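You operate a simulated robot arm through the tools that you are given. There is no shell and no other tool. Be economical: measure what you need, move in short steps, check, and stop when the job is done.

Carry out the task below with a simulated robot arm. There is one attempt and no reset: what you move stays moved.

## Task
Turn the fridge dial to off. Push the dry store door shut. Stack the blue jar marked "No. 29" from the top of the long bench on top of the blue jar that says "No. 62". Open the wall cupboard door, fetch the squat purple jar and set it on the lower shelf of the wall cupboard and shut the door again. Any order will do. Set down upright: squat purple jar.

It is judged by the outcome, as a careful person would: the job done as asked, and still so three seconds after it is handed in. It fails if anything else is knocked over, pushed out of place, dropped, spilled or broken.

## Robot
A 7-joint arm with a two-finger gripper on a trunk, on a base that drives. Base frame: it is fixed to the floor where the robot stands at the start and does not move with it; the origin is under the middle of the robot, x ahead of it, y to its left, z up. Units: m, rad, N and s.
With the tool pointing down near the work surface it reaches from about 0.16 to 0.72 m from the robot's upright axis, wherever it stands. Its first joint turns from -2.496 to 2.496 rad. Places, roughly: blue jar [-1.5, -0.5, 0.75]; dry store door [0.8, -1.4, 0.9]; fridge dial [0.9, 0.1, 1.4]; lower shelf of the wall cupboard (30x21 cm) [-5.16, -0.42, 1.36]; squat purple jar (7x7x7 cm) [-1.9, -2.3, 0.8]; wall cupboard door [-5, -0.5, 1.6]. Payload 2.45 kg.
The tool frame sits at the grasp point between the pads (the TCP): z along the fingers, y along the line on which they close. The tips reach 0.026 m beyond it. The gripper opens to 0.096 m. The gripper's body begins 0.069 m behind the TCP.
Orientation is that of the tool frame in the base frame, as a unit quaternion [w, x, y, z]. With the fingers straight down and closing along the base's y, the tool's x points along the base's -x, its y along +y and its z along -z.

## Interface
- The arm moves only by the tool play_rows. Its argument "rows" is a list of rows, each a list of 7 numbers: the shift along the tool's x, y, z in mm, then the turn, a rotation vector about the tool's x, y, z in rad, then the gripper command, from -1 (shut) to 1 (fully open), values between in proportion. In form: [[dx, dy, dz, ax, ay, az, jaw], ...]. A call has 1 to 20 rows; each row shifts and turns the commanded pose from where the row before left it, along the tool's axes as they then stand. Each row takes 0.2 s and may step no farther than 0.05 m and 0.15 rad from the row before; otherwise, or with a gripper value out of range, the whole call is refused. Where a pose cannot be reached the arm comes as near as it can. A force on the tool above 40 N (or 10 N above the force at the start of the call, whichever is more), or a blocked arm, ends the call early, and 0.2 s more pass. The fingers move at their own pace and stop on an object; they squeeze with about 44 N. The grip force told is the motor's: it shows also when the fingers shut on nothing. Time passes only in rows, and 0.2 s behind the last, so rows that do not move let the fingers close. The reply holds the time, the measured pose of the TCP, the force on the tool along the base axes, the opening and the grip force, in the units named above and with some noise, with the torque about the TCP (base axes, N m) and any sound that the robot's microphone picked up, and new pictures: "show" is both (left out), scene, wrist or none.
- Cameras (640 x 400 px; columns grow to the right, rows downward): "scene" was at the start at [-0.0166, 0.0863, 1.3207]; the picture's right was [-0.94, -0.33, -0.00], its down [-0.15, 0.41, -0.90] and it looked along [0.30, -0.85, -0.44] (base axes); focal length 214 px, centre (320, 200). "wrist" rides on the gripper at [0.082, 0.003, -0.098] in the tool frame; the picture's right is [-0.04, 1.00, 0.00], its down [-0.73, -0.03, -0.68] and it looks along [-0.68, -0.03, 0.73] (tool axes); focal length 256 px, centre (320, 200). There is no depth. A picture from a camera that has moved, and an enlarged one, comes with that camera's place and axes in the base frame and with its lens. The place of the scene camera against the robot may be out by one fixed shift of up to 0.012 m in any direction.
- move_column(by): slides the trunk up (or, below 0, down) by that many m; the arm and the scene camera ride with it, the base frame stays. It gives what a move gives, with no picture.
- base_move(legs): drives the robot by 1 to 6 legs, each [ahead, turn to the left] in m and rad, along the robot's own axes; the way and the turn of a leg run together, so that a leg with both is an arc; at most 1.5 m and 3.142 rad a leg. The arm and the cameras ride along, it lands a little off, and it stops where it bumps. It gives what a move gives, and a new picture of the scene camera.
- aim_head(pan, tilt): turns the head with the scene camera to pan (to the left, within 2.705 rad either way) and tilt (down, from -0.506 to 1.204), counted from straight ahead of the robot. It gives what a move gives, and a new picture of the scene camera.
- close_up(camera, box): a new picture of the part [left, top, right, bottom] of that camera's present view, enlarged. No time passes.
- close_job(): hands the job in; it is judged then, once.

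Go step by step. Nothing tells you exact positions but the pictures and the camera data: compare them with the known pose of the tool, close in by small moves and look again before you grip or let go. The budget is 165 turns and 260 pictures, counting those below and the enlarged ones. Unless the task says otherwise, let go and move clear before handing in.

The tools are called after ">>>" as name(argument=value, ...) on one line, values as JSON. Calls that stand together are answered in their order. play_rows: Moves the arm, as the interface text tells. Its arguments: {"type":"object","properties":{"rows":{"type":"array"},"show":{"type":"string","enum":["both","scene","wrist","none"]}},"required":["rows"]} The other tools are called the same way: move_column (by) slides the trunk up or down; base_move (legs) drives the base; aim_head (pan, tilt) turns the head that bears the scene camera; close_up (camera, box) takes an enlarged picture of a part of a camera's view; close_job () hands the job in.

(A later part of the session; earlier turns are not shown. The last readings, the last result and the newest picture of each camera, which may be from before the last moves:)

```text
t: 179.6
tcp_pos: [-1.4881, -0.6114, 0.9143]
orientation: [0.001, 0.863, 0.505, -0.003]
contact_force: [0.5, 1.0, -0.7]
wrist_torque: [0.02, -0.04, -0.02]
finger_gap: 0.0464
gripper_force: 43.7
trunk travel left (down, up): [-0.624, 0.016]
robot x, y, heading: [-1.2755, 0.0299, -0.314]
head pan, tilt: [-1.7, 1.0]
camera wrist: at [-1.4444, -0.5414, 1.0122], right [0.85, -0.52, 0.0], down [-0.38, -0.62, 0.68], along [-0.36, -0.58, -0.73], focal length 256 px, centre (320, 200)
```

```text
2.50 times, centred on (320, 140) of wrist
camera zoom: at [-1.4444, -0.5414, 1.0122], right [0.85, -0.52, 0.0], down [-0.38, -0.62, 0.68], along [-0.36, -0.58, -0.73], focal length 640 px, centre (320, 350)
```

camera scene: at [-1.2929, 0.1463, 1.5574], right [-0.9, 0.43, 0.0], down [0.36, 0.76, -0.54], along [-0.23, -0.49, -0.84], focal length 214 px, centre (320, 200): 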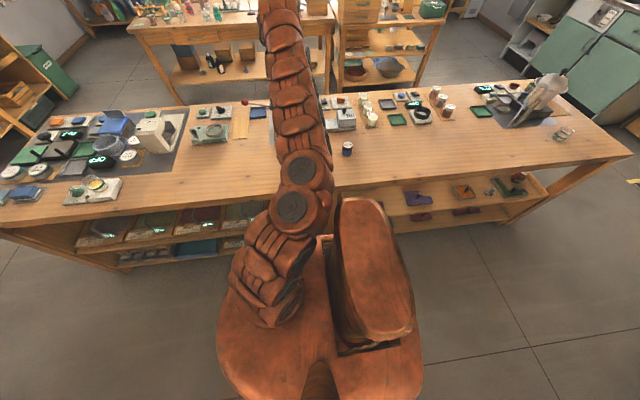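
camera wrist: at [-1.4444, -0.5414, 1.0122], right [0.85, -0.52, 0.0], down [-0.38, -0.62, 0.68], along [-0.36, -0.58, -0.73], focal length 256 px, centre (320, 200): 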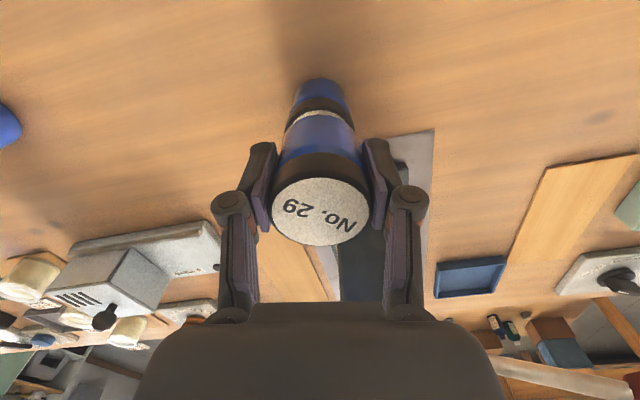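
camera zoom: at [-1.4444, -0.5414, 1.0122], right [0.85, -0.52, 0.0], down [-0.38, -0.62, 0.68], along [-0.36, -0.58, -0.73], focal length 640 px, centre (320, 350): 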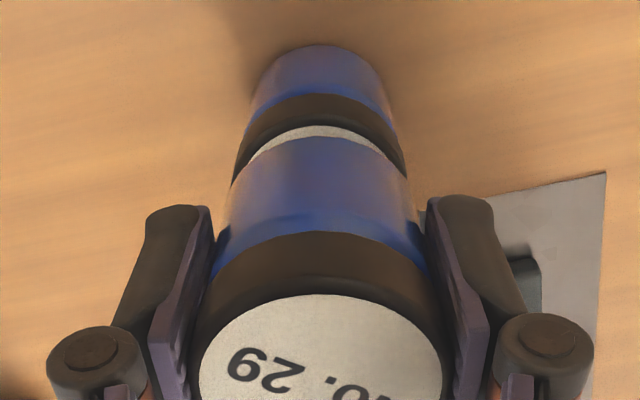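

Well aligned. Lower slowly to contact.

>>> play_rows(rows=[[0, 0, 6, 0, 0, 0, -1], [0, 0, 5, 0, 0, 0, -1], [0, 0, 4, 0, 0, 0, -1], [0, 0, 3, 0, 0, 0, -1], [0, 0, 0, 0, 0, 0, -1]], show="wrist")

>>> close_up(camera="wrist", box=[240, 60, 400, 220])

```text
t: 180.8
tcp_pos: [-1.4876, -0.6114, 0.8976]
orientation: [0.001, 0.862, 0.506, -0.005]
contact_force: [-0.5, 0.7, 24.3]
wrist_torque: [0.1, -0.07, 0.02]
finger_gap: 0.0465
gripper_force: 44.0
trunk travel left (down, up): [-0.624, 0.016]
robot x, y, heading: [-1.2749, 0.0287, -0.317]
head pan, tilt: [-1.7, 1.0]
camera wrist: at [-1.4442, -0.5413, 0.9954], right [0.85, -0.52, 0.0], down [-0.38, -0.62, 0.69], along [-0.36, -0.58, -0.73], focal length 256 px, centre (320, 200)
```

wrist: 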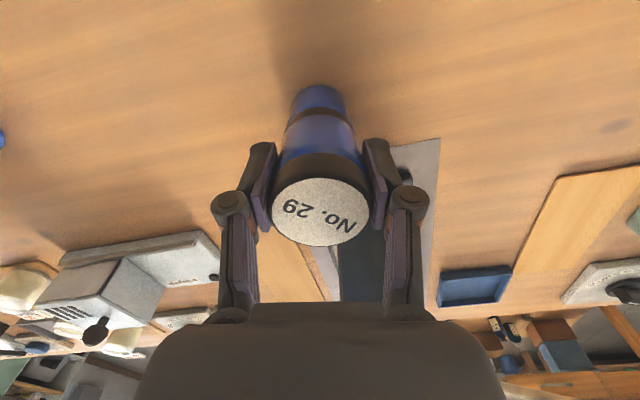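

```text
2.50 times, centred on (320, 140) of wrist
camera zoom: at [-1.4442, -0.5413, 0.9954], right [0.85, -0.52, 0.0], down [-0.38, -0.62, 0.69], along [-0.36, -0.58, -0.73], focal length 640 px, centre (320, 350)
```

zoom: 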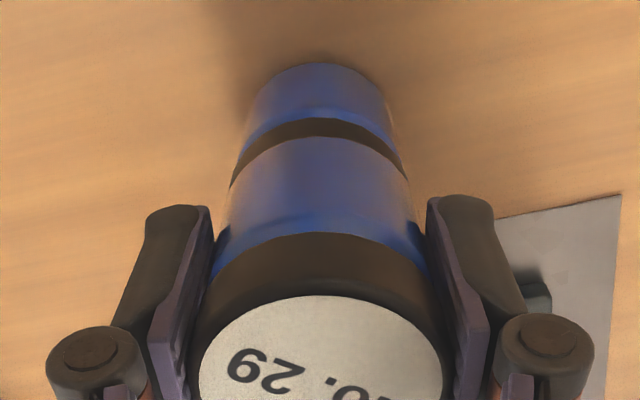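

In contact at 24 N. Ease up 1 mm, open, and lift clear.

>>> play_rows(rows=[[0, 0, -1.5, 0, 0, 0, -1], [0, 0, 0, 0, 0, 0, 0.1], [0, 0, 0, 0, 0, 0, 0.3], [0, 0, 0, 0, 0, 0, 0.7], [0, 0, 0, 0, 0, 0, 0.7], [0, 0, -15, 0, 0, 0, 0.7], [0, 0, -30, 0, 0, 0, 0.7], [0, 0, -40, 0, 0, 0, 0.7]], show="wrist")

>>> close_up(camera="wrist", box=[240, 60, 400, 220])

```text
t: 182.6
tcp_pos: [-1.4883, -0.6128, 0.9845]
orientation: [0.002, 0.863, 0.506, -0.004]
contact_force: [-0.3, -0.3, 0.4]
wrist_torque: [0.01, -0.03, -0.02]
finger_gap: 0.0818
gripper_force: 0.1
trunk travel left (down, up): [-0.624, 0.016]
robot x, y, heading: [-1.2783, 0.0309, -0.317]
head pan, tilt: [-1.7, 1.0]
camera wrist: at [-1.4449, -0.542, 1.082], right [0.85, -0.52, 0.0], down [-0.38, -0.62, 0.68], along [-0.36, -0.58, -0.73], focal length 256 px, centre (320, 200)
```

wrist: 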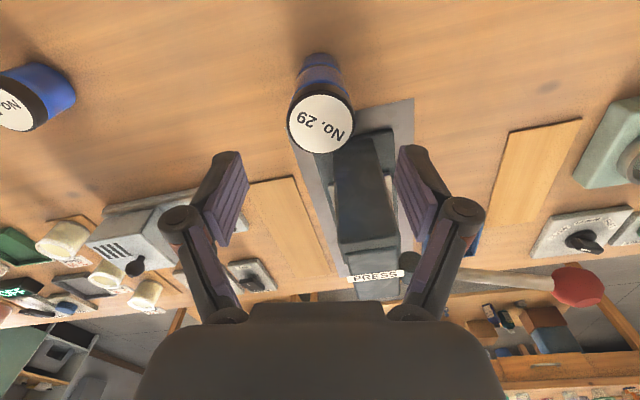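

```text
2.50 times, centred on (320, 140) of wrist
camera zoom: at [-1.4449, -0.542, 1.082], right [0.85, -0.52, 0.0], down [-0.38, -0.62, 0.68], along [-0.36, -0.58, -0.73], focal length 640 px, centre (320, 350)
```

zoom: 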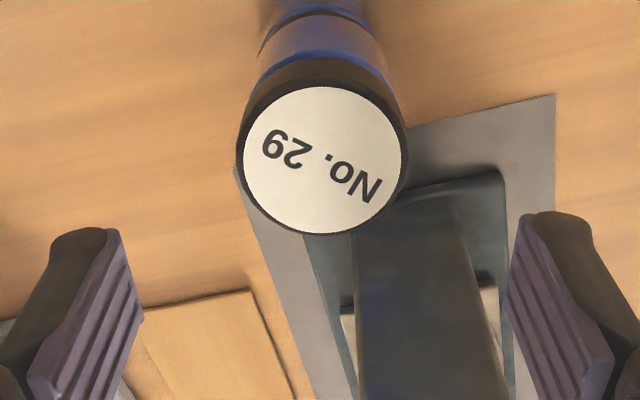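

Jar 29 sits on jar 62. Raise the arm and swing it forward for driving.

>>> play_rows(rows=[[0, 0, -40, 0, 0, 0, 0.5], [10, 0, -40, 0, 0, 0, 0.5], [20, 0, -40, 0, 0, 0, 0.5], [20, 0, -40, 0, 0, 0, 0.5], [20, 30, -20, 0, 0, -0.1, 0.5], [20, 44, 0, 0, 0, -0.1, 0.5], [20, 44, 0, 0, 0, -0.1, 0.5], [0, 44, 0, 0, 0, -0.1, 0.5], [0, 44, 0, 0, 0, -0.1, 0.5], [0, 44, 0, 0, 0, -0.1, 0.5], [0, 44, 0, 0, 0, -0.1, 0.5], [0, 44, 0, 0, 0, -0.1, 0.5], [0, 44, 0, 0, 0, -0.1, 0.5], [0, 44, 0, 0, 0, -0.1, 0.5], [0, 44, 0, 0, 0, -0.1, 0.5], [0, 44, 0, 0, 0, -0.1, 0.5], [0, 44, 0, 0, 0, -0.1, 0.5]], show="scene")

>>> close_up(camera="scene", box=[250, 80, 410, 180])

```text
t: 186.2
tcp_pos: [-0.9153, -0.4525, 1.1504]
orientation: [0.001, 0.383, 0.924, -0.006]
contact_force: [-0.6, -1.2, -0.7]
wrist_torque: [0.02, -0.06, -0.01]
finger_gap: 0.0721
gripper_force: 0.1
out of reach, approached as far as the arm can: row 15, 16, 17
trunk travel left (down, up): [-0.624, 0.016]
robot x, y, heading: [-1.2751, 0.0276, -0.316]
head pan, tilt: [-1.7, 1.0]
camera scene: at [-1.2933, 0.1464, 1.5555], right [-0.9, 0.43, 0.0], down [0.36, 0.76, -0.54], along [-0.23, -0.49, -0.84], focal length 214 px, centre (320, 200)
```

scene: 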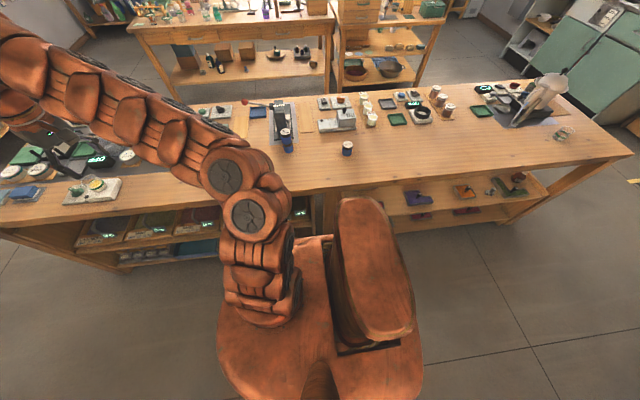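

```text
4.00 times, centred on (330, 130) of scene
camera zoom: at [-1.2933, 0.1464, 1.5555], right [-0.9, 0.43, 0.0], down [0.36, 0.76, -0.54], along [-0.23, -0.49, -0.84], focal length 858 px, centre (280, 480)
```

zoom: 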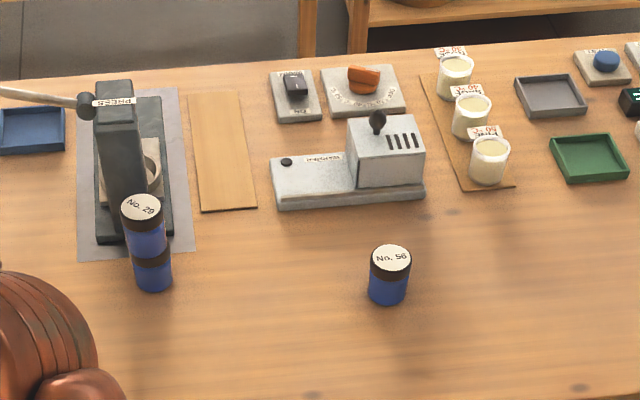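

The stack is good. Swing the arm a little further forward, then look at the table with the purple jar.

>>> play_rows(rows=[[30, 30, 0, 0, 0, -0.05, 0.5], [30, 30, 0, 0, 0, -0.1, 0.5], [20, 40, 0, 0, 0, -0.1, 0.5], [10, 44, 0, 0, 0, -0.1, 0.5], [10, 44, 0, 0, 0, -0.1, 0.5], [10, 44, 0, 0, 0, -0.1, 0.5], [10, 44, 0, 0, 0, -0.1, 0.5]], show="none")

>>> aim_head(pan=-1.5, tilt=0.4)

>>> close_up(camera="scene", box=[160, 110, 400, 260])

```text
t: 187.8
tcp_pos: [-0.8683, -0.1804, 1.1871]
orientation: [-0.004, 0.067, 0.998, -0.003]
contact_force: [-0.3, 0.1, 0.0]
wrist_torque: [0.0, -0.05, -0.01]
finger_gap: 0.0721
gripper_force: 0.1
out of reach, approached as far as the arm can: row 1, 2, 3, 4
trunk travel left (down, up): [-0.624, 0.016]
robot x, y, heading: [-1.2711, 0.029, -0.316]
head pan, tilt: [-1.7, 1.0]
```

```text
t: 188.8
tcp_pos: [-0.869, -0.1805, 1.1869]
orientation: [-0.003, 0.066, 0.998, -0.002]
contact_force: [0.3, 0.4, 0.3]
wrist_torque: [0.0, -0.01, -0.01]
finger_gap: 0.0719
gripper_force: 0.1
trunk travel left (down, up): [-0.624, 0.016]
robot x, y, heading: [-1.2723, 0.0271, -0.318]
head pan, tilt: [-1.499, 0.4]
camera scene: at [-1.2853, 0.1197, 1.6056], right [-0.97, 0.24, 0.0], down [0.09, 0.38, -0.92], along [-0.22, -0.89, -0.39], focal length 214 px, centre (320, 200)
```

scene: 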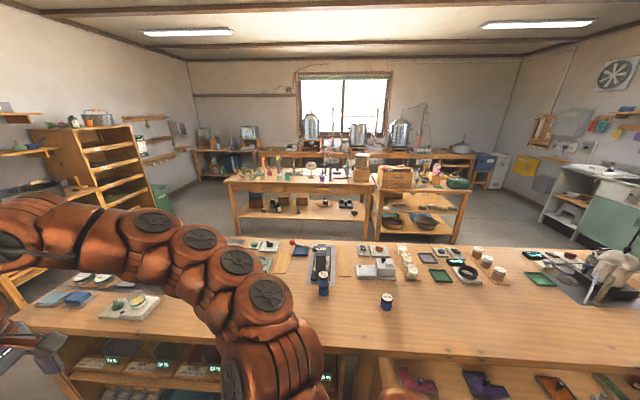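

```text
2.67 times, centred on (280, 185) of scene
camera zoom: at [-1.2853, 0.1197, 1.6056], right [-0.97, 0.24, 0.0], down [0.09, 0.38, -0.92], along [-0.22, -0.89, -0.39], focal length 572 px, centre (427, 240)
```

zoom: 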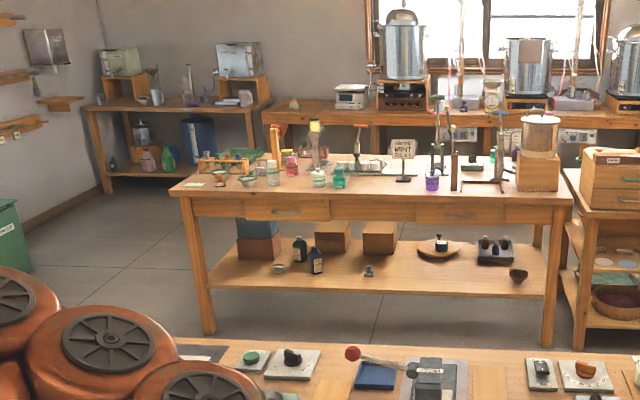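

The purple jar is at about (-1.89,-2.25) on the table beyond. Drive around the bench's near end into that aisle.

>>> base_move(legs=[[1.0, 0], [0.78, 0], [0, -1.57], [0.85, 0]])

>>> aim_head(pan=-0.2, tilt=0.7)

```text
t: 205.7
tcp_pos: [-0.0123, -1.7225, 1.1872]
orientation: [-0.003, 0.743, 0.67, 0.0]
contact_force: [-0.3, -0.6, 0.6]
wrist_torque: [0.0, 0.0, 0.0]
finger_gap: 0.0718
gripper_force: 0.1
trunk travel left (down, up): [-0.624, 0.016]
robot x, y, heading: [0.1875, -1.3097, -1.856]
head pan, tilt: [-1.499, 0.4]
camera scene: at [0.2862, -1.3027, 1.6057], right [0.21, 0.98, 0.0], down [0.38, -0.08, -0.92], along [-0.9, 0.2, -0.39], focal length 214 px, centre (320, 200)
```

scene: 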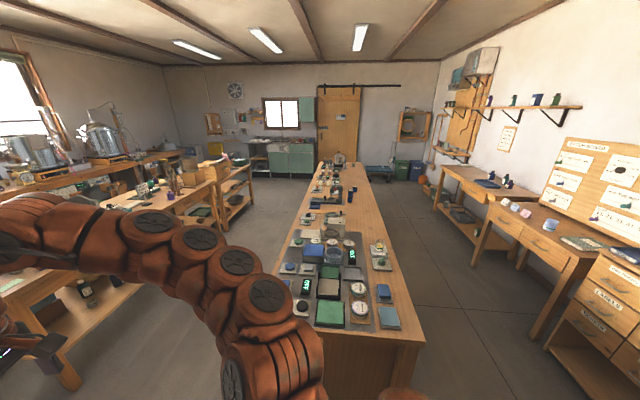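

```text
t: 207.2
tcp_pos: [-0.0134, -1.7229, 1.1866]
orientation: [-0.003, 0.743, 0.67, 0.0]
contact_force: [-0.3, -0.6, -0.3]
wrist_torque: [-0.02, 0.0, 0.03]
finger_gap: 0.0719
gripper_force: 0.2
trunk travel left (down, up): [-0.624, 0.016]
robot x, y, heading: [0.1859, -1.3089, -1.856]
head pan, tilt: [-0.201, 0.7]
camera scene: at [0.3369, -1.3976, 1.5788], right [-0.88, 0.47, 0.0], down [0.3, 0.57, -0.77], along [-0.36, -0.68, -0.64], focal length 214 px, centre (320, 200)
```

scene: 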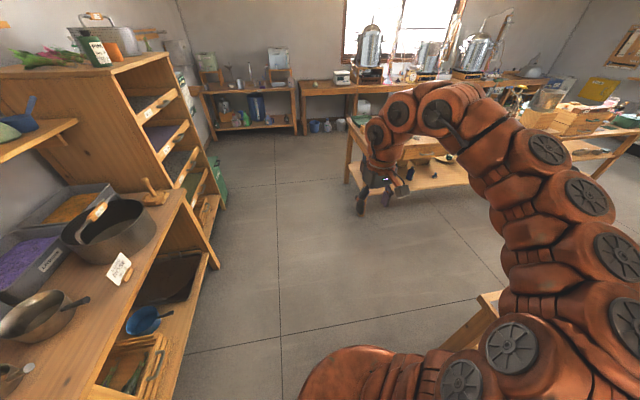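

Continue 0.9 m and turn left to align with the table.

>>> base_move(legs=[[0.9, 0], [0, 1.54]])

>>> aim_head(pan=-2.2, tilt=0.7)

```text
t: 215.7
tcp_pos: [0.3249, -2.3831, 1.1869]
orientation: [-0.003, 0.074, 0.997, -0.002]
contact_force: [0.7, 1.0, -0.6]
wrist_torque: [-0.02, 0.0, 0.03]
finger_gap: 0.0719
gripper_force: 0.0
trunk travel left (down, up): [-0.624, 0.016]
robot x, y, heading: [-0.0793, -2.1677, -0.334]
head pan, tilt: [-0.201, 0.7]
camera scene: at [0.0082, -2.0307, 1.5788], right [-0.51, -0.86, 0.0], down [-0.56, 0.33, -0.76], along [0.66, -0.39, -0.64], focal length 214 px, centre (320, 200)
```

scene: 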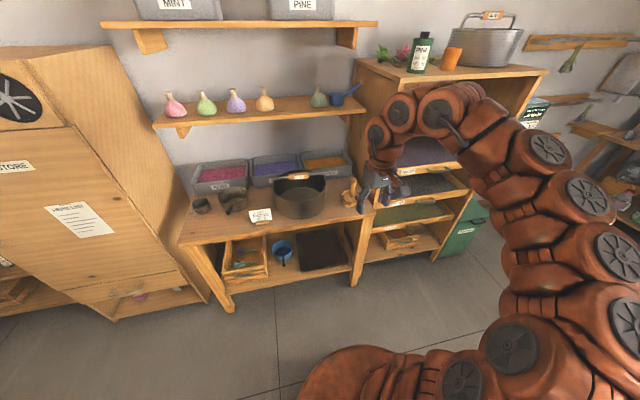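

```text
t: 217.6
tcp_pos: [0.3237, -2.3848, 1.1875]
orientation: [-0.004, 0.073, 0.997, -0.002]
contact_force: [-0.6, 0.2, -0.4]
wrist_torque: [-0.01, 0.0, 0.01]
finger_gap: 0.0719
gripper_force: 0.0
trunk travel left (down, up): [-0.624, 0.016]
robot x, y, heading: [-0.0787, -2.1683, -0.331]
head pan, tilt: [-2.201, 0.7]
camera scene: at [-0.1346, -2.0366, 1.5788], right [-0.57, 0.82, 0.0], down [0.53, 0.37, -0.76], along [-0.63, -0.44, -0.64], focal length 214 px, centre (320, 200)
```

scene: 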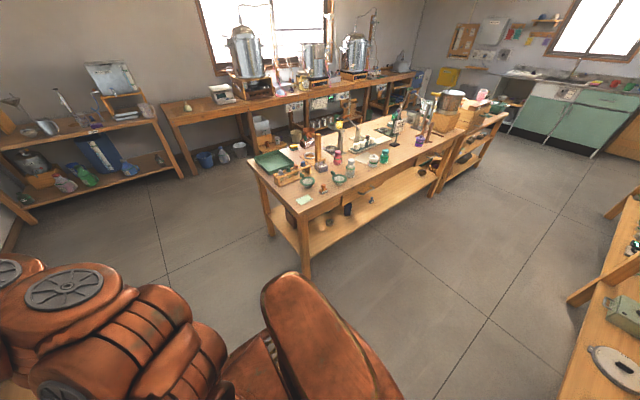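

Jar at (-1.92,-2.31); table edge parallel to me. Reverse into the aisle shifting slightly toward the table.

>>> base_move(legs=[[0, 0.088], [-1.0, 0], [-0.86, 0], [0, -0.085]])

>>> aim_head(pan=-1.5, tilt=0.9)

```text
t: 227.9
tcp_pos: [-1.4652, -1.9467, 1.186]
orientation: [-0.003, 0.078, 0.997, -0.002]
contact_force: [0.3, 1.1, 0.7]
wrist_torque: [0.0, 0.0, 0.02]
finger_gap: 0.072
gripper_force: 0.0
trunk travel left (down, up): [-0.624, 0.016]
robot x, y, heading: [-1.8652, -1.7286, -0.336]
head pan, tilt: [-2.201, 0.7]
camera scene: at [-1.9209, -1.5962, 1.5788], right [-0.57, 0.82, 0.0], down [0.53, 0.37, -0.76], along [-0.63, -0.43, -0.64], focal length 214 px, centre (320, 200)
```

scene: 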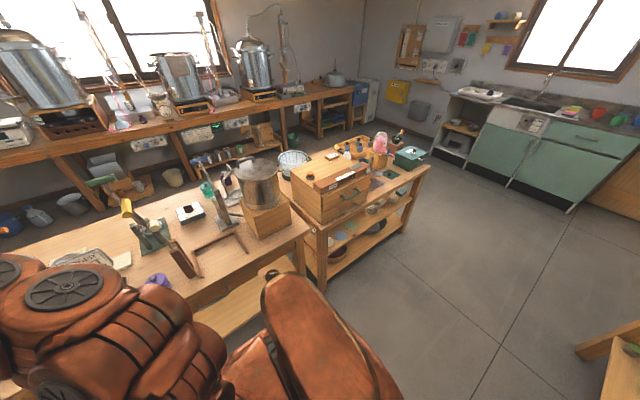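

```text
t: 228.9
tcp_pos: [-1.4654, -1.9478, 1.1869]
orientation: [-0.003, 0.077, 0.997, -0.003]
contact_force: [-0.2, -0.1, -0.3]
wrist_torque: [-0.02, 0.0, 0.02]
finger_gap: 0.0722
gripper_force: 0.0
trunk travel left (down, up): [-0.624, 0.016]
robot x, y, heading: [-1.8666, -1.73, -0.336]
head pan, tilt: [-1.499, 0.901]
camera scene: at [-1.8708, -1.6208, 1.5627], right [-0.96, 0.26, 0.0], down [0.21, 0.76, -0.62], along [-0.16, -0.6, -0.78], focal length 214 px, centre (320, 200)
```

scene: 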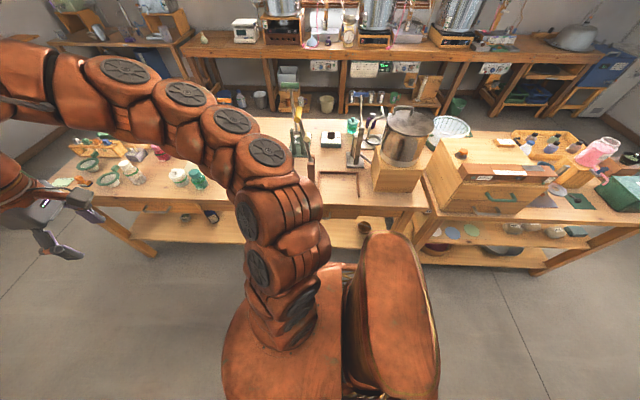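

Jar is hidden behind the arm but on my right at about 0.58 m. Swing the arm over the table.

>>> play_rows(rows=[[0, -44, 0, 0, 0, 0.1, 1], [0, -44, 0, 0, 0, 0.1, 1], [0, -44, 0, 0, 0, 0.1, 1], [0, -44, 0, 0, 0, 0.1, 1], [0, -44, 0, 0, 0, 0.1, 1], [0, -44, 0, 0, 0, 0.1, 1], [0, -44, 0, 0, 0, 0.1, 1], [0, -44, 0, 0, 0, 0.1, 1], [0, -44, 0, 0, 0, 0.1, 1], [0, -40, 0, 0, 0, 0.1, 1]], show="both")

```text
t: 231.1
tcp_pos: [-1.7021, -2.2628, 1.1798]
orientation: [0.0, 0.548, 0.836, -0.006]
contact_force: [0.6, 1.3, 0.0]
wrist_torque: [0.01, -0.01, -0.02]
finger_gap: 0.0959
gripper_force: 0.0
out of reach, approached as far as the arm can: row 5, 6, 7, 8, 9
trunk travel left (down, up): [-0.624, 0.016]
robot x, y, heading: [-1.8642, -1.7274, -0.339]
head pan, tilt: [-1.499, 0.901]
camera scene: at [-1.8705, -1.6209, 1.5627], right [-0.96, 0.26, 0.0], down [0.21, 0.76, -0.62], along [-0.16, -0.6, -0.78], focal length 214 px, centre (320, 200)
camera wrist: at [-1.7315, -2.1862, 1.2756], right [0.93, 0.36, -0.01], down [0.27, -0.68, 0.68], along [0.24, -0.64, -0.73], focal length 256 px, centre (320, 200)
```

scene: 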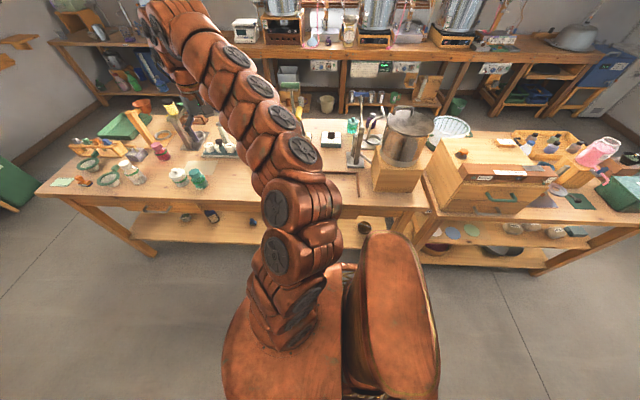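
wrist: 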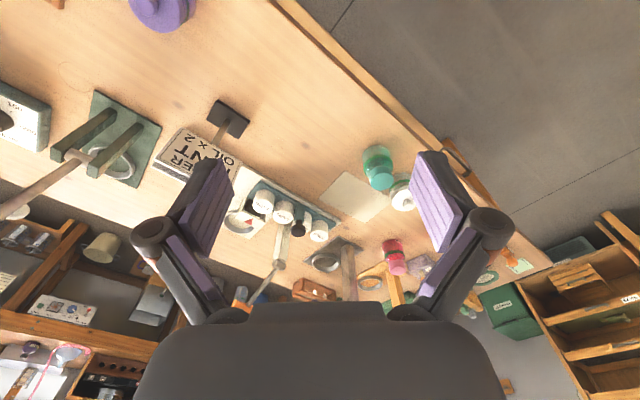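

Jar at (-1.914,-2.308). Turn the tool slightly and shift over it.

>>> play_rows(rows=[[0, 0, 0, 0, 0, 0.1, 1], [0, 0, 0, 0, 0, 0.1, 1], [0, 0, 0, 0, 0, 0.1, 1], [-4, -36, 0, 0, 0, 0, 1], [-4, -36, 0, 0, 0, 0, 1], [-4, -36, 0, 0, 0, 0, 1], [-4, -36, 0, 0, 0, 0, 1], [-3, -36, 0, 0, 0, 0, 1], [-2, -36, 0, 0, 0, 0, 1], [0, 0, 0, 0, 0, 0, 1]], show="wrist")

```text
t: 233.3
tcp_pos: [-1.8874, -2.2865, 1.15]
orientation: [0.003, 0.668, 0.744, -0.006]
contact_force: [0.9, 0.1, -0.2]
wrist_torque: [0.01, -0.03, -0.02]
finger_gap: 0.0956
gripper_force: 0.1
out of reach, approached as far as the arm can: row 7, 8, 9
trunk travel left (down, up): [-0.624, 0.016]
robot x, y, heading: [-1.8637, -1.728, -0.337]
head pan, tilt: [-1.499, 0.901]
camera wrist: at [-1.8923, -2.2048, 1.247], right [1.0, 0.07, -0.01], down [0.05, -0.72, 0.69], along [0.04, -0.69, -0.73], focal length 256 px, centre (320, 200)
```

wrist: 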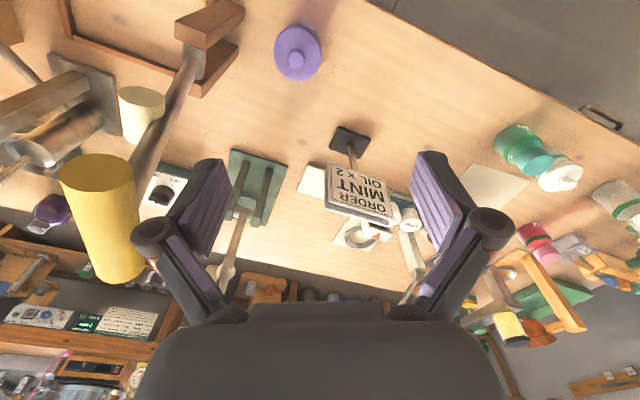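

>>> play_rows(rows=[[-6, -17, 10, -0.005, 0.0125, 0, 1], [-7, -17, 20, 0, 0, 0, 1], [0, 0, 40, 0, 0, 0, 1], [0, 0, 40, 0, 0, 0, 1], [0, 0, 30, 0, 0, 0, 1], [0, 0, 0, 0, 0, 0, 1]], show="wrist")

>>> close_up(camera="wrist", box=[220, 20, 420, 180])

```text
t: 234.7
tcp_pos: [-1.8863, -2.3354, 1.0694]
orientation: [-0.006, 0.662, 0.749, 0.001]
contact_force: [0.4, 1.5, 0.0]
wrist_torque: [-0.02, 0.03, 0.03]
finger_gap: 0.096
gripper_force: 0.1
out of reach, approached as far as the arm can: row 1, 2, 3, 4, 5
trunk travel left (down, up): [-0.624, 0.016]
robot x, y, heading: [-1.8656, -1.7252, -0.341]
head pan, tilt: [-1.499, 0.901]
camera wrist: at [-1.8916, -2.2544, 1.1683], right [1.0, 0.08, -0.01], down [0.07, -0.74, 0.67], along [0.05, -0.67, -0.74], focal length 256 px, centre (320, 200)
```

wrist: 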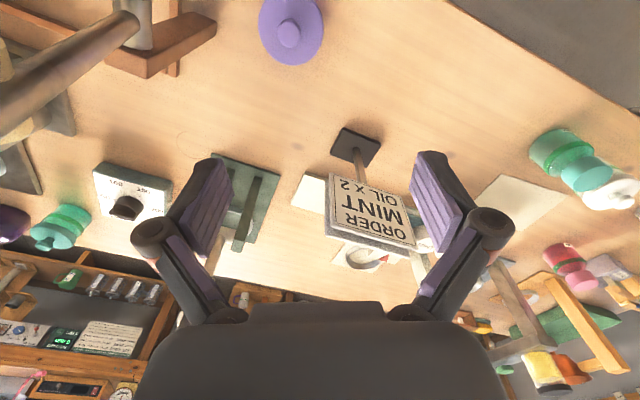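

```text
2.50 times, centred on (320, 100) of wrist
camera zoom: at [-1.8916, -2.2544, 1.1683], right [1.0, 0.08, -0.01], down [0.07, -0.74, 0.67], along [0.05, -0.67, -0.74], focal length 640 px, centre (320, 450)
```

zoom: 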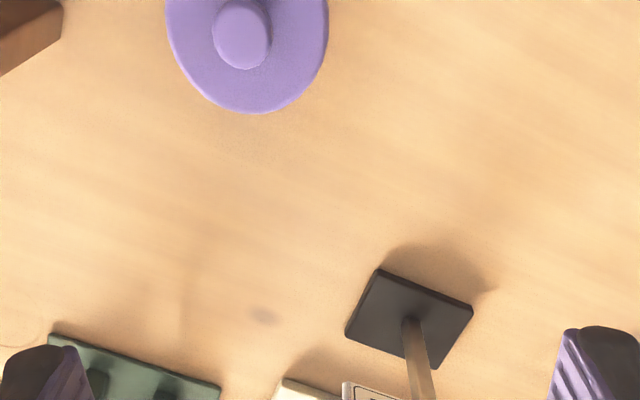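

Rotate the tool more to stay within the arm's comfort, then re-centre.

>>> play_rows(rows=[[9, 0, 0, 0, 0, 0.1, 1], [9, 0, 0, 0, 0, 0.1, 1], [9, 0, 0, 0, 0, 0.1, 1], [0, -20, 0, 0, 0, 0, 1], [0, -20, 0, 0, 0, 0, 1], [0, 0, 0, 0, 0, 0, 1]], show="wrist")

```text
t: 236.1
tcp_pos: [-1.9334, -2.3097, 1.0729]
orientation: [-0.006, 0.77, 0.638, 0.002]
contact_force: [-0.7, 0.0, 0.0]
wrist_torque: [0.04, 0.02, 0.02]
finger_gap: 0.0955
gripper_force: 0.1
out of reach, approached as far as the arm can: row 2, 4
trunk travel left (down, up): [-0.624, 0.016]
robot x, y, heading: [-1.8647, -1.7283, -0.34]
head pan, tilt: [-1.499, 0.901]
camera wrist: at [-1.9165, -2.2314, 1.1718], right [0.97, -0.22, 0.0], down [-0.16, -0.72, 0.67], along [-0.15, -0.65, -0.74], focal length 256 px, centre (320, 200)
```

wrist: 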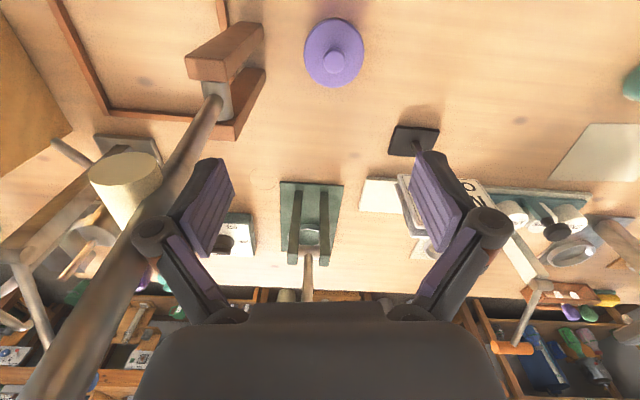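

Rod of the stand passes near the left finger but clear. Re-centre on the jar and descend part way.

>>> play_rows(rows=[[5, 8, 0, -0.007, -0.011, 0, 1], [5, 7, 20, 0, 0, 0, 1], [0, 0, 35, 0, 0, 0, 1], [0, 0, 35, 0, 0, 0, 1], [0, 0, 0, 0, 0, 0, 1]], show="wrist")

```text
t: 237.3
tcp_pos: [-1.9174, -2.3361, 0.9921]
orientation: [0.001, 0.769, 0.639, 0.0]
contact_force: [-0.5, 0.2, 0.6]
wrist_torque: [-0.01, 0.0, -0.02]
finger_gap: 0.096
gripper_force: 0.0
out of reach, approached as far as the arm can: row 1, 2, 3, 4
trunk travel left (down, up): [-0.624, 0.016]
robot x, y, heading: [-1.8683, -1.7317, -0.333]
head pan, tilt: [-1.499, 0.901]
camera wrist: at [-1.8999, -2.2563, 1.0908], right [0.97, -0.22, 0.0], down [-0.16, -0.72, 0.68], along [-0.15, -0.66, -0.73], focal length 256 px, centre (320, 200)
```

wrist: 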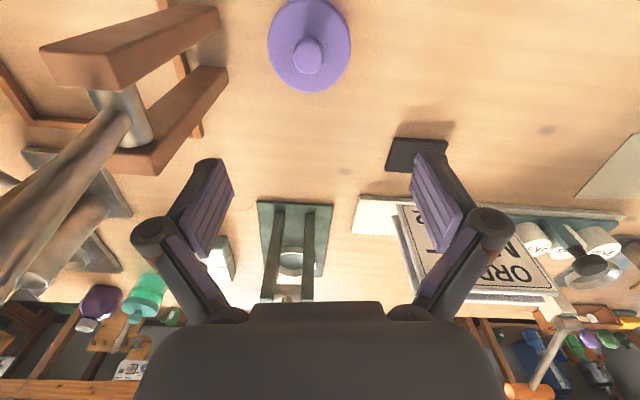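

The arm can't come in close enough with the trunk this high. Raise the hand, lower the trunk, and retry.

>>> play_rows(rows=[[0, 0, -40, 0, 0, 0, 1], [0, 0, -40, 0, 0, 0, 1], [0, 0, -40, 0, 0, 0, 1], [0, 0, -40, 0, 0, 0, 1]], show="none")

>>> move_column(by=-0.17)

>>> play_rows(rows=[[0, 0, 0, 0, 0, 0, 1]], show="both")

```text
t: 238.3
tcp_pos: [-1.9175, -2.3353, 1.1521]
orientation: [0.002, 0.769, 0.639, 0.003]
contact_force: [0.3, -0.2, -0.1]
wrist_torque: [0.01, -0.02, 0.02]
finger_gap: 0.0954
gripper_force: 0.1
trunk travel left (down, up): [-0.624, 0.016]
robot x, y, heading: [-1.8635, -1.7283, -0.335]
head pan, tilt: [-1.499, 0.901]
```

```text
t: 240.2
tcp_pos: [-1.9167, -2.335, 0.9843]
orientation: [0.002, 0.769, 0.639, 0.0]
contact_force: [0.3, -0.6, 0.0]
wrist_torque: [0.0, -0.02, -0.01]
finger_gap: 0.0961
gripper_force: 0.1
trunk travel left (down, up): [-0.454, 0.186]
robot x, y, heading: [-1.8656, -1.729, -0.335]
head pan, tilt: [-1.499, 0.901]
```

```text
t: 240.7
tcp_pos: [-1.9178, -2.3346, 0.9839]
orientation: [0.001, 0.769, 0.64, 0.0]
contact_force: [1.8, -0.2, -0.3]
wrist_torque: [-0.02, 0.02, -0.01]
finger_gap: 0.0958
gripper_force: 0.1
trunk travel left (down, up): [-0.454, 0.186]
robot x, y, heading: [-1.8651, -1.7269, -0.333]
head pan, tilt: [-1.499, 0.901]
camera scene: at [-1.8709, -1.621, 1.3927], right [-0.96, 0.26, 0.0], down [0.21, 0.76, -0.62], along [-0.16, -0.6, -0.78], focal length 214 px, centre (320, 200)
camera wrist: at [-1.9002, -2.2555, 1.0815], right [0.97, -0.22, 0.0], down [-0.16, -0.71, 0.68], along [-0.15, -0.66, -0.73], focal length 256 px, centre (320, 200)
```

scene: 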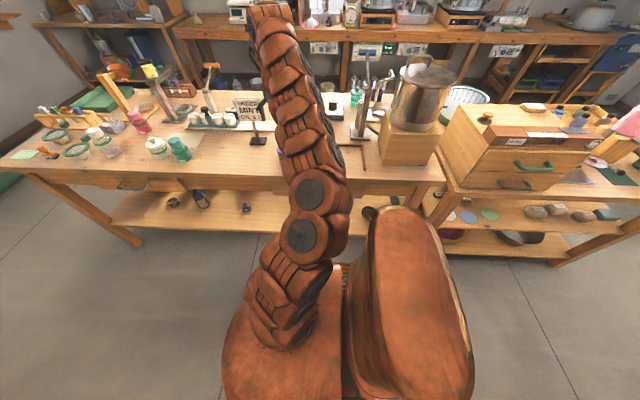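
wrist: 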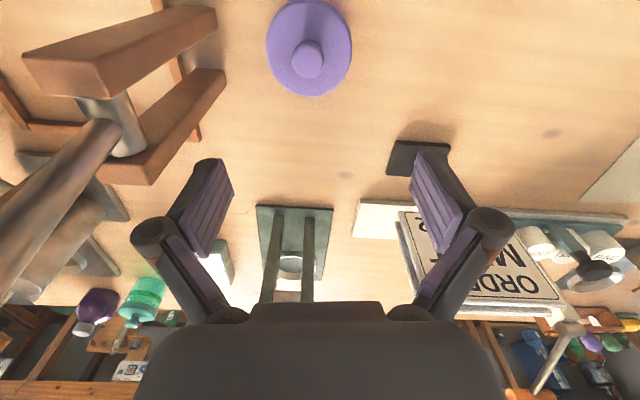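

Jar centre at (-1.920,-2.303). Shift 31 mm inward.

>>> play_rows(rows=[[16, -4, 0, 0, 0, 0, 1], [15, -4, 0, 0, 0, 0, 1], [0, 0, 20, 0, 0, 0, 1], [0, 0, 20, 0, 0, 0, 1], [0, 0, 0, 0, 0, 0, 1]], show="wrist")

```text
t: 242.1
tcp_pos: [-1.8943, -2.3074, 0.9625]
orientation: [-0.029, 0.753, 0.655, -0.055]
contact_force: [0.3, -0.2, -0.3]
wrist_torque: [0.01, 0.02, 0.0]
finger_gap: 0.096
gripper_force: 0.1
trunk travel left (down, up): [-0.454, 0.186]
robot x, y, heading: [-1.864, -1.7269, -0.335]
head pan, tilt: [-1.499, 0.901]
stopped in row 5: the arm was blocked; the commanded pose is now the measured one
camera wrist: at [-1.8682, -2.2244, 1.0554], right [0.98, -0.18, -0.11], down [-0.05, -0.7, 0.71], along [-0.21, -0.69, -0.69], focal length 256 px, centre (320, 200)
```

wrist: 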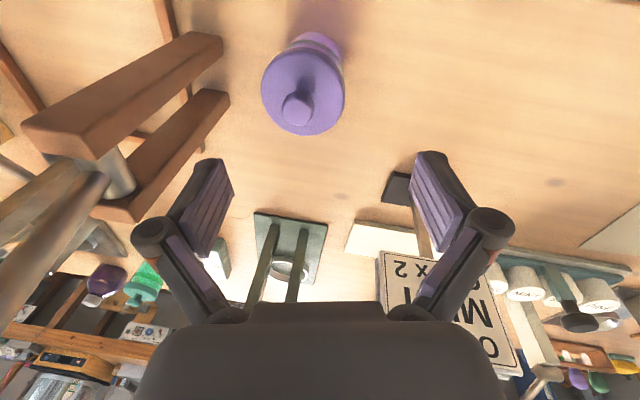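

The elbow meets my rear hump again. Raise, shift the hand forward, and reverse the base 0.15 m to get room.

>>> play_rows(rows=[[-10, 0, -40, 0, 0, 0, 1], [-10, 10, -40, 0, 0, 0, 1], [0, 40, -30, 0, 0, 0, 1], [0, 40, 0, 0, 0, 0, 1], [0, 40, 0, 0, 0, 0, 1]], show="none")

>>> base_move(legs=[[-0.16, 0]])

>>> play_rows(rows=[[0, 0, 0, 0, 0, 0, 1]], show="wrist")

```text
t: 243.2
tcp_pos: [-1.763, -2.3426, 1.0574]
orientation: [-0.028, 0.757, 0.651, -0.052]
contact_force: [10.4, 1.4, -0.5]
wrist_torque: [-0.09, 1.03, -0.06]
finger_gap: 0.096
gripper_force: 0.0
trunk travel left (down, up): [-0.454, 0.186]
robot x, y, heading: [-1.866, -1.7291, -0.341]
head pan, tilt: [-1.499, 0.901]
```

```text
t: 244.7
tcp_pos: [-1.9168, -2.2897, 1.0591]
orientation: [-0.025, 0.756, 0.652, -0.05]
contact_force: [-0.6, -0.6, 0.8]
wrist_torque: [0.03, 0.01, 0.03]
finger_gap: 0.0959
gripper_force: 0.1
trunk travel left (down, up): [-0.454, 0.186]
robot x, y, heading: [-2.0235, -1.6724, -0.334]
head pan, tilt: [-1.499, 0.901]
camera scene: at [-2.0243, -1.5673, 1.3927], right [-0.96, 0.26, 0.0], down [0.21, 0.76, -0.62], along [-0.16, -0.6, -0.78], focal length 214 px, centre (320, 200)
```

scene: 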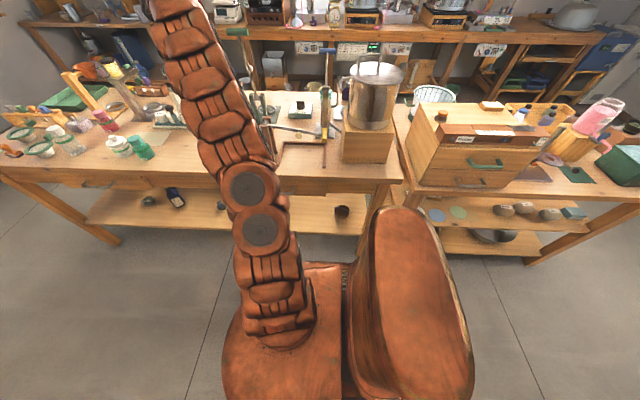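

```text
t: 245.1
tcp_pos: [-1.9166, -2.291, 1.0587]
orientation: [-0.026, 0.756, 0.652, -0.05]
contact_force: [-0.5, -0.2, 0.4]
wrist_torque: [0.03, -0.04, -0.03]
finger_gap: 0.0958
gripper_force: 0.0
trunk travel left (down, up): [-0.454, 0.186]
robot x, y, heading: [-2.0226, -1.6737, -0.337]
head pan, tilt: [-1.499, 0.901]
camera wrist: at [-1.891, -2.2071, 1.152], right [0.98, -0.19, -0.1], down [-0.06, -0.7, 0.71], along [-0.2, -0.69, -0.7], focal length 256 px, centre (320, 200)
```

wrist: 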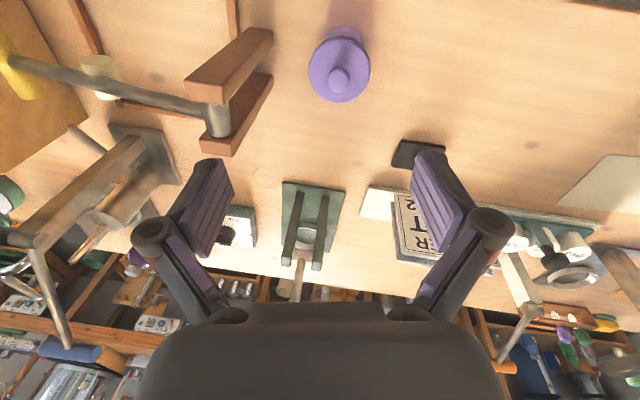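

The stand's rod beside the jar looks different; check it closely.

>>> close_up(camera="scene", box=[230, 40, 430, 180])

>>> close_up(camera="wrist", box=[0, 0, 320, 200])

```text
2.86 times, centred on (330, 110) of scene
camera zoom: at [-2.0243, -1.5673, 1.3927], right [-0.96, 0.26, 0.0], down [0.21, 0.76, -0.62], along [-0.16, -0.6, -0.78], focal length 613 px, centre (291, 457)
```

zoom: 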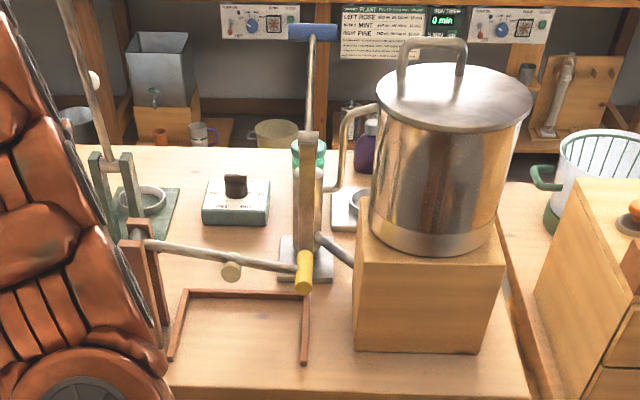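

```text
2.00 times, centred on (160, 100) of wrist
camera zoom: at [-1.891, -2.2071, 1.152], right [0.98, -0.19, -0.1], down [-0.06, -0.7, 0.71], along [-0.2, -0.69, -0.7], focal length 512 px, centre (640, 400)
```

zoom: 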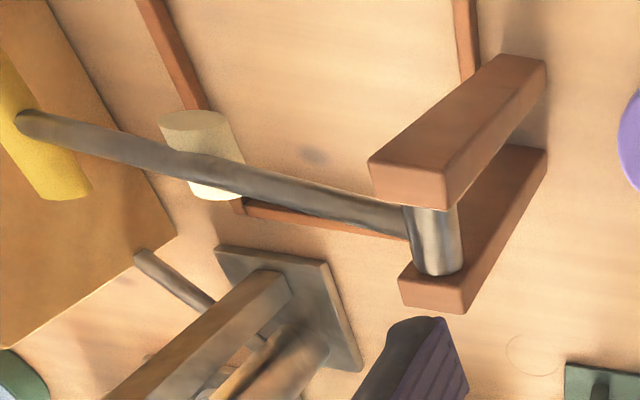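

I see the problem: a small lever next to the jar (yellow grip), originally standing up, has swung down; I'll set it back up later. First take the jar while the lever is out of the way: level the tool, narrow the jaws, centre and descend.

>>> play_rows(rows=[[-6, 0, 0, -0.052, 0.021, 0, 0.78], [-7, 0, 0, -0.052, 0.021, 0, 0.78], [0, 0, 30, 0, 0, 0, 0.78], [0, 0, 30, 0, 0, 0, 0.78], [0, 0, 0, 0, 0, 0, 0.78]], show="wrist")

```text
t: 246.3
tcp_pos: [-1.9214, -2.2962, 0.984]
orientation: [0.0, 0.757, 0.653, 0.0]
contact_force: [0.8, -0.2, -0.2]
wrist_torque: [0.01, 0.02, 0.0]
finger_gap: 0.0855
gripper_force: 0.1
out of reach, approached as far as the arm can: row 1, 2
trunk travel left (down, up): [-0.454, 0.186]
robot x, y, heading: [-2.0195, -1.6739, -0.342]
head pan, tilt: [-1.499, 0.901]
camera wrist: at [-1.9057, -2.2176, 1.0824], right [0.98, -0.19, 0.0], down [-0.14, -0.72, 0.68], along [-0.13, -0.67, -0.73], focal length 256 px, centre (320, 200)
```

wrist: 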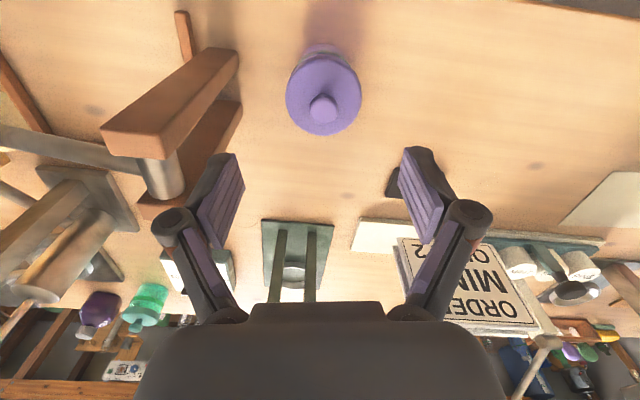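

Jar centre (-1.920,-2.305). Shift slightly right to keep off the lever's posts and descend in steps.

>>> play_rows(rows=[[-8, 5, 20, 0, 0, 0, 0.78], [0, 0, 25, 0, 0, 0, 0.78], [0, 0, 25, 0, 0, 0, 0.78], [0, 0, 15, 0, 0, 0, 0.78], [0, 0, 0, 0, 0, 0, 0.78]], show="wrist")

```text
t: 247.5
tcp_pos: [-1.9156, -2.3068, 0.8986]
orientation: [0.001, 0.757, 0.653, 0.0]
contact_force: [-0.4, 0.3, -0.4]
wrist_torque: [-0.01, 0.01, -0.02]
finger_gap: 0.0855
gripper_force: 0.0
trunk travel left (down, up): [-0.454, 0.186]
robot x, y, heading: [-2.0191, -1.6715, -0.334]
head pan, tilt: [-1.499, 0.901]
camera wrist: at [-1.901, -2.2257, 0.9963], right [0.98, -0.19, 0.0], down [-0.14, -0.72, 0.68], along [-0.13, -0.67, -0.73], focal length 256 px, centre (320, 200)
```

wrist: 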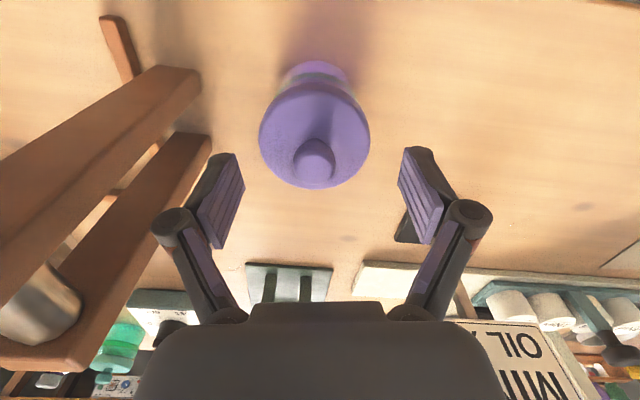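

>>> play_rows(rows=[[2, -1, 20, 0, 0, 0, 0.85], [1, 0, 20, 0, 0, 0, 0.85], [0, 0, 15, 0, 0, 0, 0.85], [0, 0, 5, 0, 0, 0, 0.85], [0, 0, 0, 0, 0, 0, 0.85]], show="wrist")

```text
t: 248.7
tcp_pos: [-1.9162, -2.3028, 0.8386]
orientation: [0.0, 0.757, 0.653, 0.0]
contact_force: [-0.4, -0.8, 0.1]
wrist_torque: [0.02, 0.03, -0.01]
finger_gap: 0.0888
gripper_force: 0.1
trunk travel left (down, up): [-0.454, 0.186]
robot x, y, heading: [-2.0189, -1.6705, -0.335]
head pan, tilt: [-1.499, 0.901]
camera wrist: at [-1.9019, -2.2222, 0.9357], right [0.98, -0.19, 0.0], down [-0.14, -0.72, 0.68], along [-0.13, -0.67, -0.73], focal length 256 px, centre (320, 200)
```

wrist: 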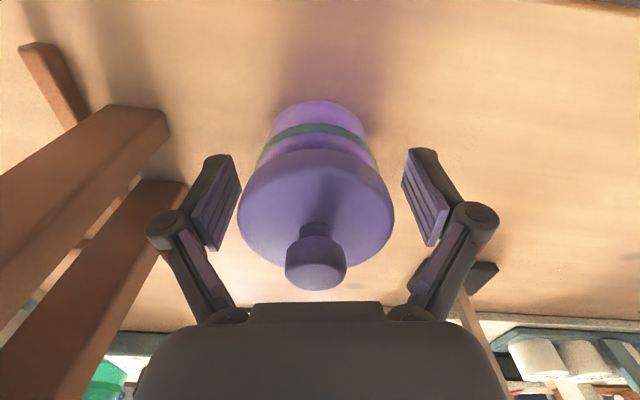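

>>> play_rows(rows=[[0, 0, 5, 0, 0, 0, 0.85], [0, 0, 5, 0, 0, 0, 0.85], [0, 0, 0, 0, 0, 0, 0.5], [0, 0, 0, 0, 0, 0, 0], [0, 0, 0, 0, 0, 0, -0.5], [0, 0, 0, 0, 0, 0, -1]], show="wrist")

```text
t: 250.1
tcp_pos: [-1.9174, -2.3033, 0.8302]
orientation: [0.0, 0.758, 0.653, 0.0]
contact_force: [-1.6, 0.9, 5.4]
wrist_torque: [0.1, 0.06, 0.06]
finger_gap: 0.0603
gripper_force: 43.3
trunk travel left (down, up): [-0.454, 0.186]
robot x, y, heading: [-2.0209, -1.6734, -0.337]
head pan, tilt: [-1.499, 0.901]
camera wrist: at [-1.9024, -2.222, 0.9263], right [0.98, -0.19, 0.0], down [-0.14, -0.72, 0.68], along [-0.13, -0.67, -0.73], focal length 256 px, centre (320, 200)
```

wrist: 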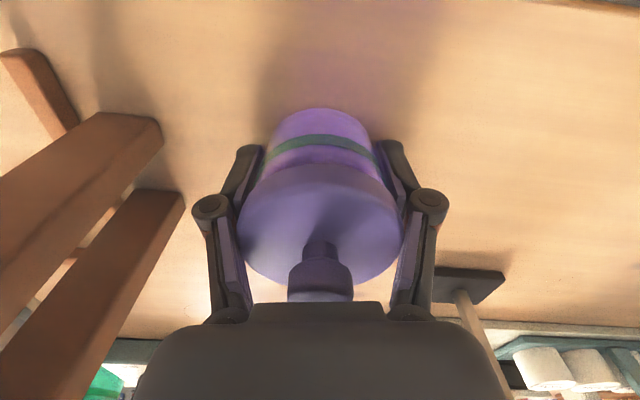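

Gripped on the body under the lid. Lift, raise the trunk, then swing forward.

>>> play_rows(rows=[[0, 0, -15, 0, 0, 0, -1], [0, 0, -35, 0, 0, 0, -1], [0, 0, -40, 0, 0, 0, -1], [0, 0, -40, 0, 0, 0, -1]], show="wrist")

>>> move_column(by=0.17)

```text
t: 251.1
tcp_pos: [-1.9187, -2.3038, 0.9584]
orientation: [0.0, 0.758, 0.652, 0.0]
contact_force: [-0.5, 0.0, -0.8]
wrist_torque: [0.02, -0.06, 0.01]
finger_gap: 0.0598
gripper_force: 43.6
trunk travel left (down, up): [-0.454, 0.186]
robot x, y, heading: [-2.0177, -1.6762, -0.334]
head pan, tilt: [-1.499, 0.901]
camera wrist: at [-1.9032, -2.2232, 1.056], right [0.98, -0.19, 0.0], down [-0.14, -0.72, 0.68], along [-0.13, -0.67, -0.73], focal length 256 px, centre (320, 200)
```

wrist: 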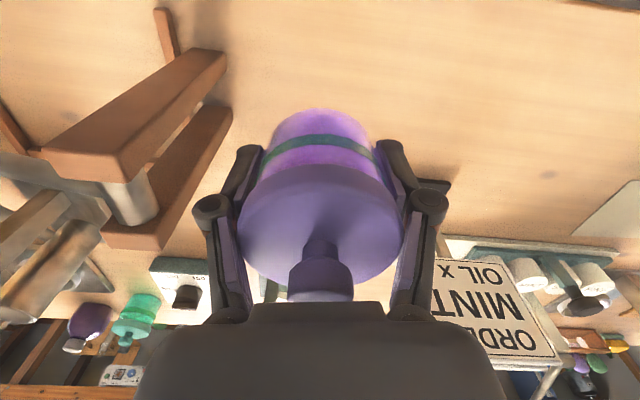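

```text
t: 253.0
tcp_pos: [-1.9168, -2.3025, 1.1279]
orientation: [0.0, 0.757, 0.653, 0.0]
contact_force: [0.0, 0.1, -1.3]
wrist_torque: [0.0, -0.04, -0.02]
finger_gap: 0.0601
gripper_force: 43.8
trunk travel left (down, up): [-0.624, 0.016]
robot x, y, heading: [-2.0207, -1.6737, -0.341]
head pan, tilt: [-1.499, 0.901]
```

To set the jar in a cupboard I need a pitched grip, so I'll put it down in a clear spot on this table, fix the lever, then regrip. Shift right over the clear spot.

>>> play_rows(rows=[[-3, 36, 0, 0, 0, 0, -1], [-3, 36, 0, 0, 0, 0, -1], [-3, 36, 0, 0, 0, 0, -1], [-3, 36, 0, 0, 0, 0, -1], [-4, 37, 0, 0, 0, 0, -1], [0, 0, 0, 0, 0, 0, -1]], show="both")

```text
t: 254.4
tcp_pos: [-1.7622, -2.3369, 1.1248]
orientation: [0.001, 0.756, 0.654, -0.001]
contact_force: [1.2, -0.1, -0.3]
wrist_torque: [-0.08, 0.09, 0.02]
finger_gap: 0.0599
gripper_force: 43.9
out of reach, approached as far as the arm can: row 5
trunk travel left (down, up): [-0.624, 0.016]
robot x, y, heading: [-2.0174, -1.6743, -0.335]
head pan, tilt: [-1.499, 0.901]
camera scene: at [-2.0229, -1.5665, 1.5626], right [-0.97, 0.26, 0.0], down [0.2, 0.76, -0.62], along [-0.16, -0.6, -0.78], focal length 214 px, centre (320, 200)
camera wrist: at [-1.7474, -2.2566, 1.2226], right [0.98, -0.18, 0.0], down [-0.13, -0.72, 0.68], along [-0.13, -0.67, -0.73], focal length 256 px, centre (320, 200)
```

scene: 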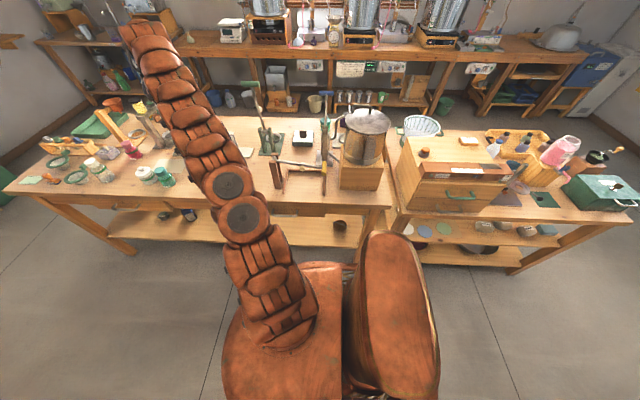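
wrist: 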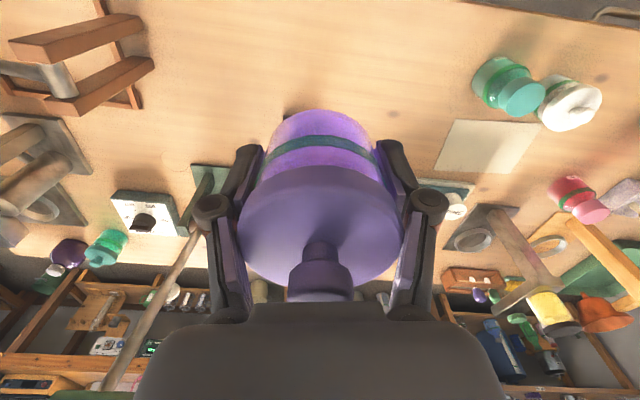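

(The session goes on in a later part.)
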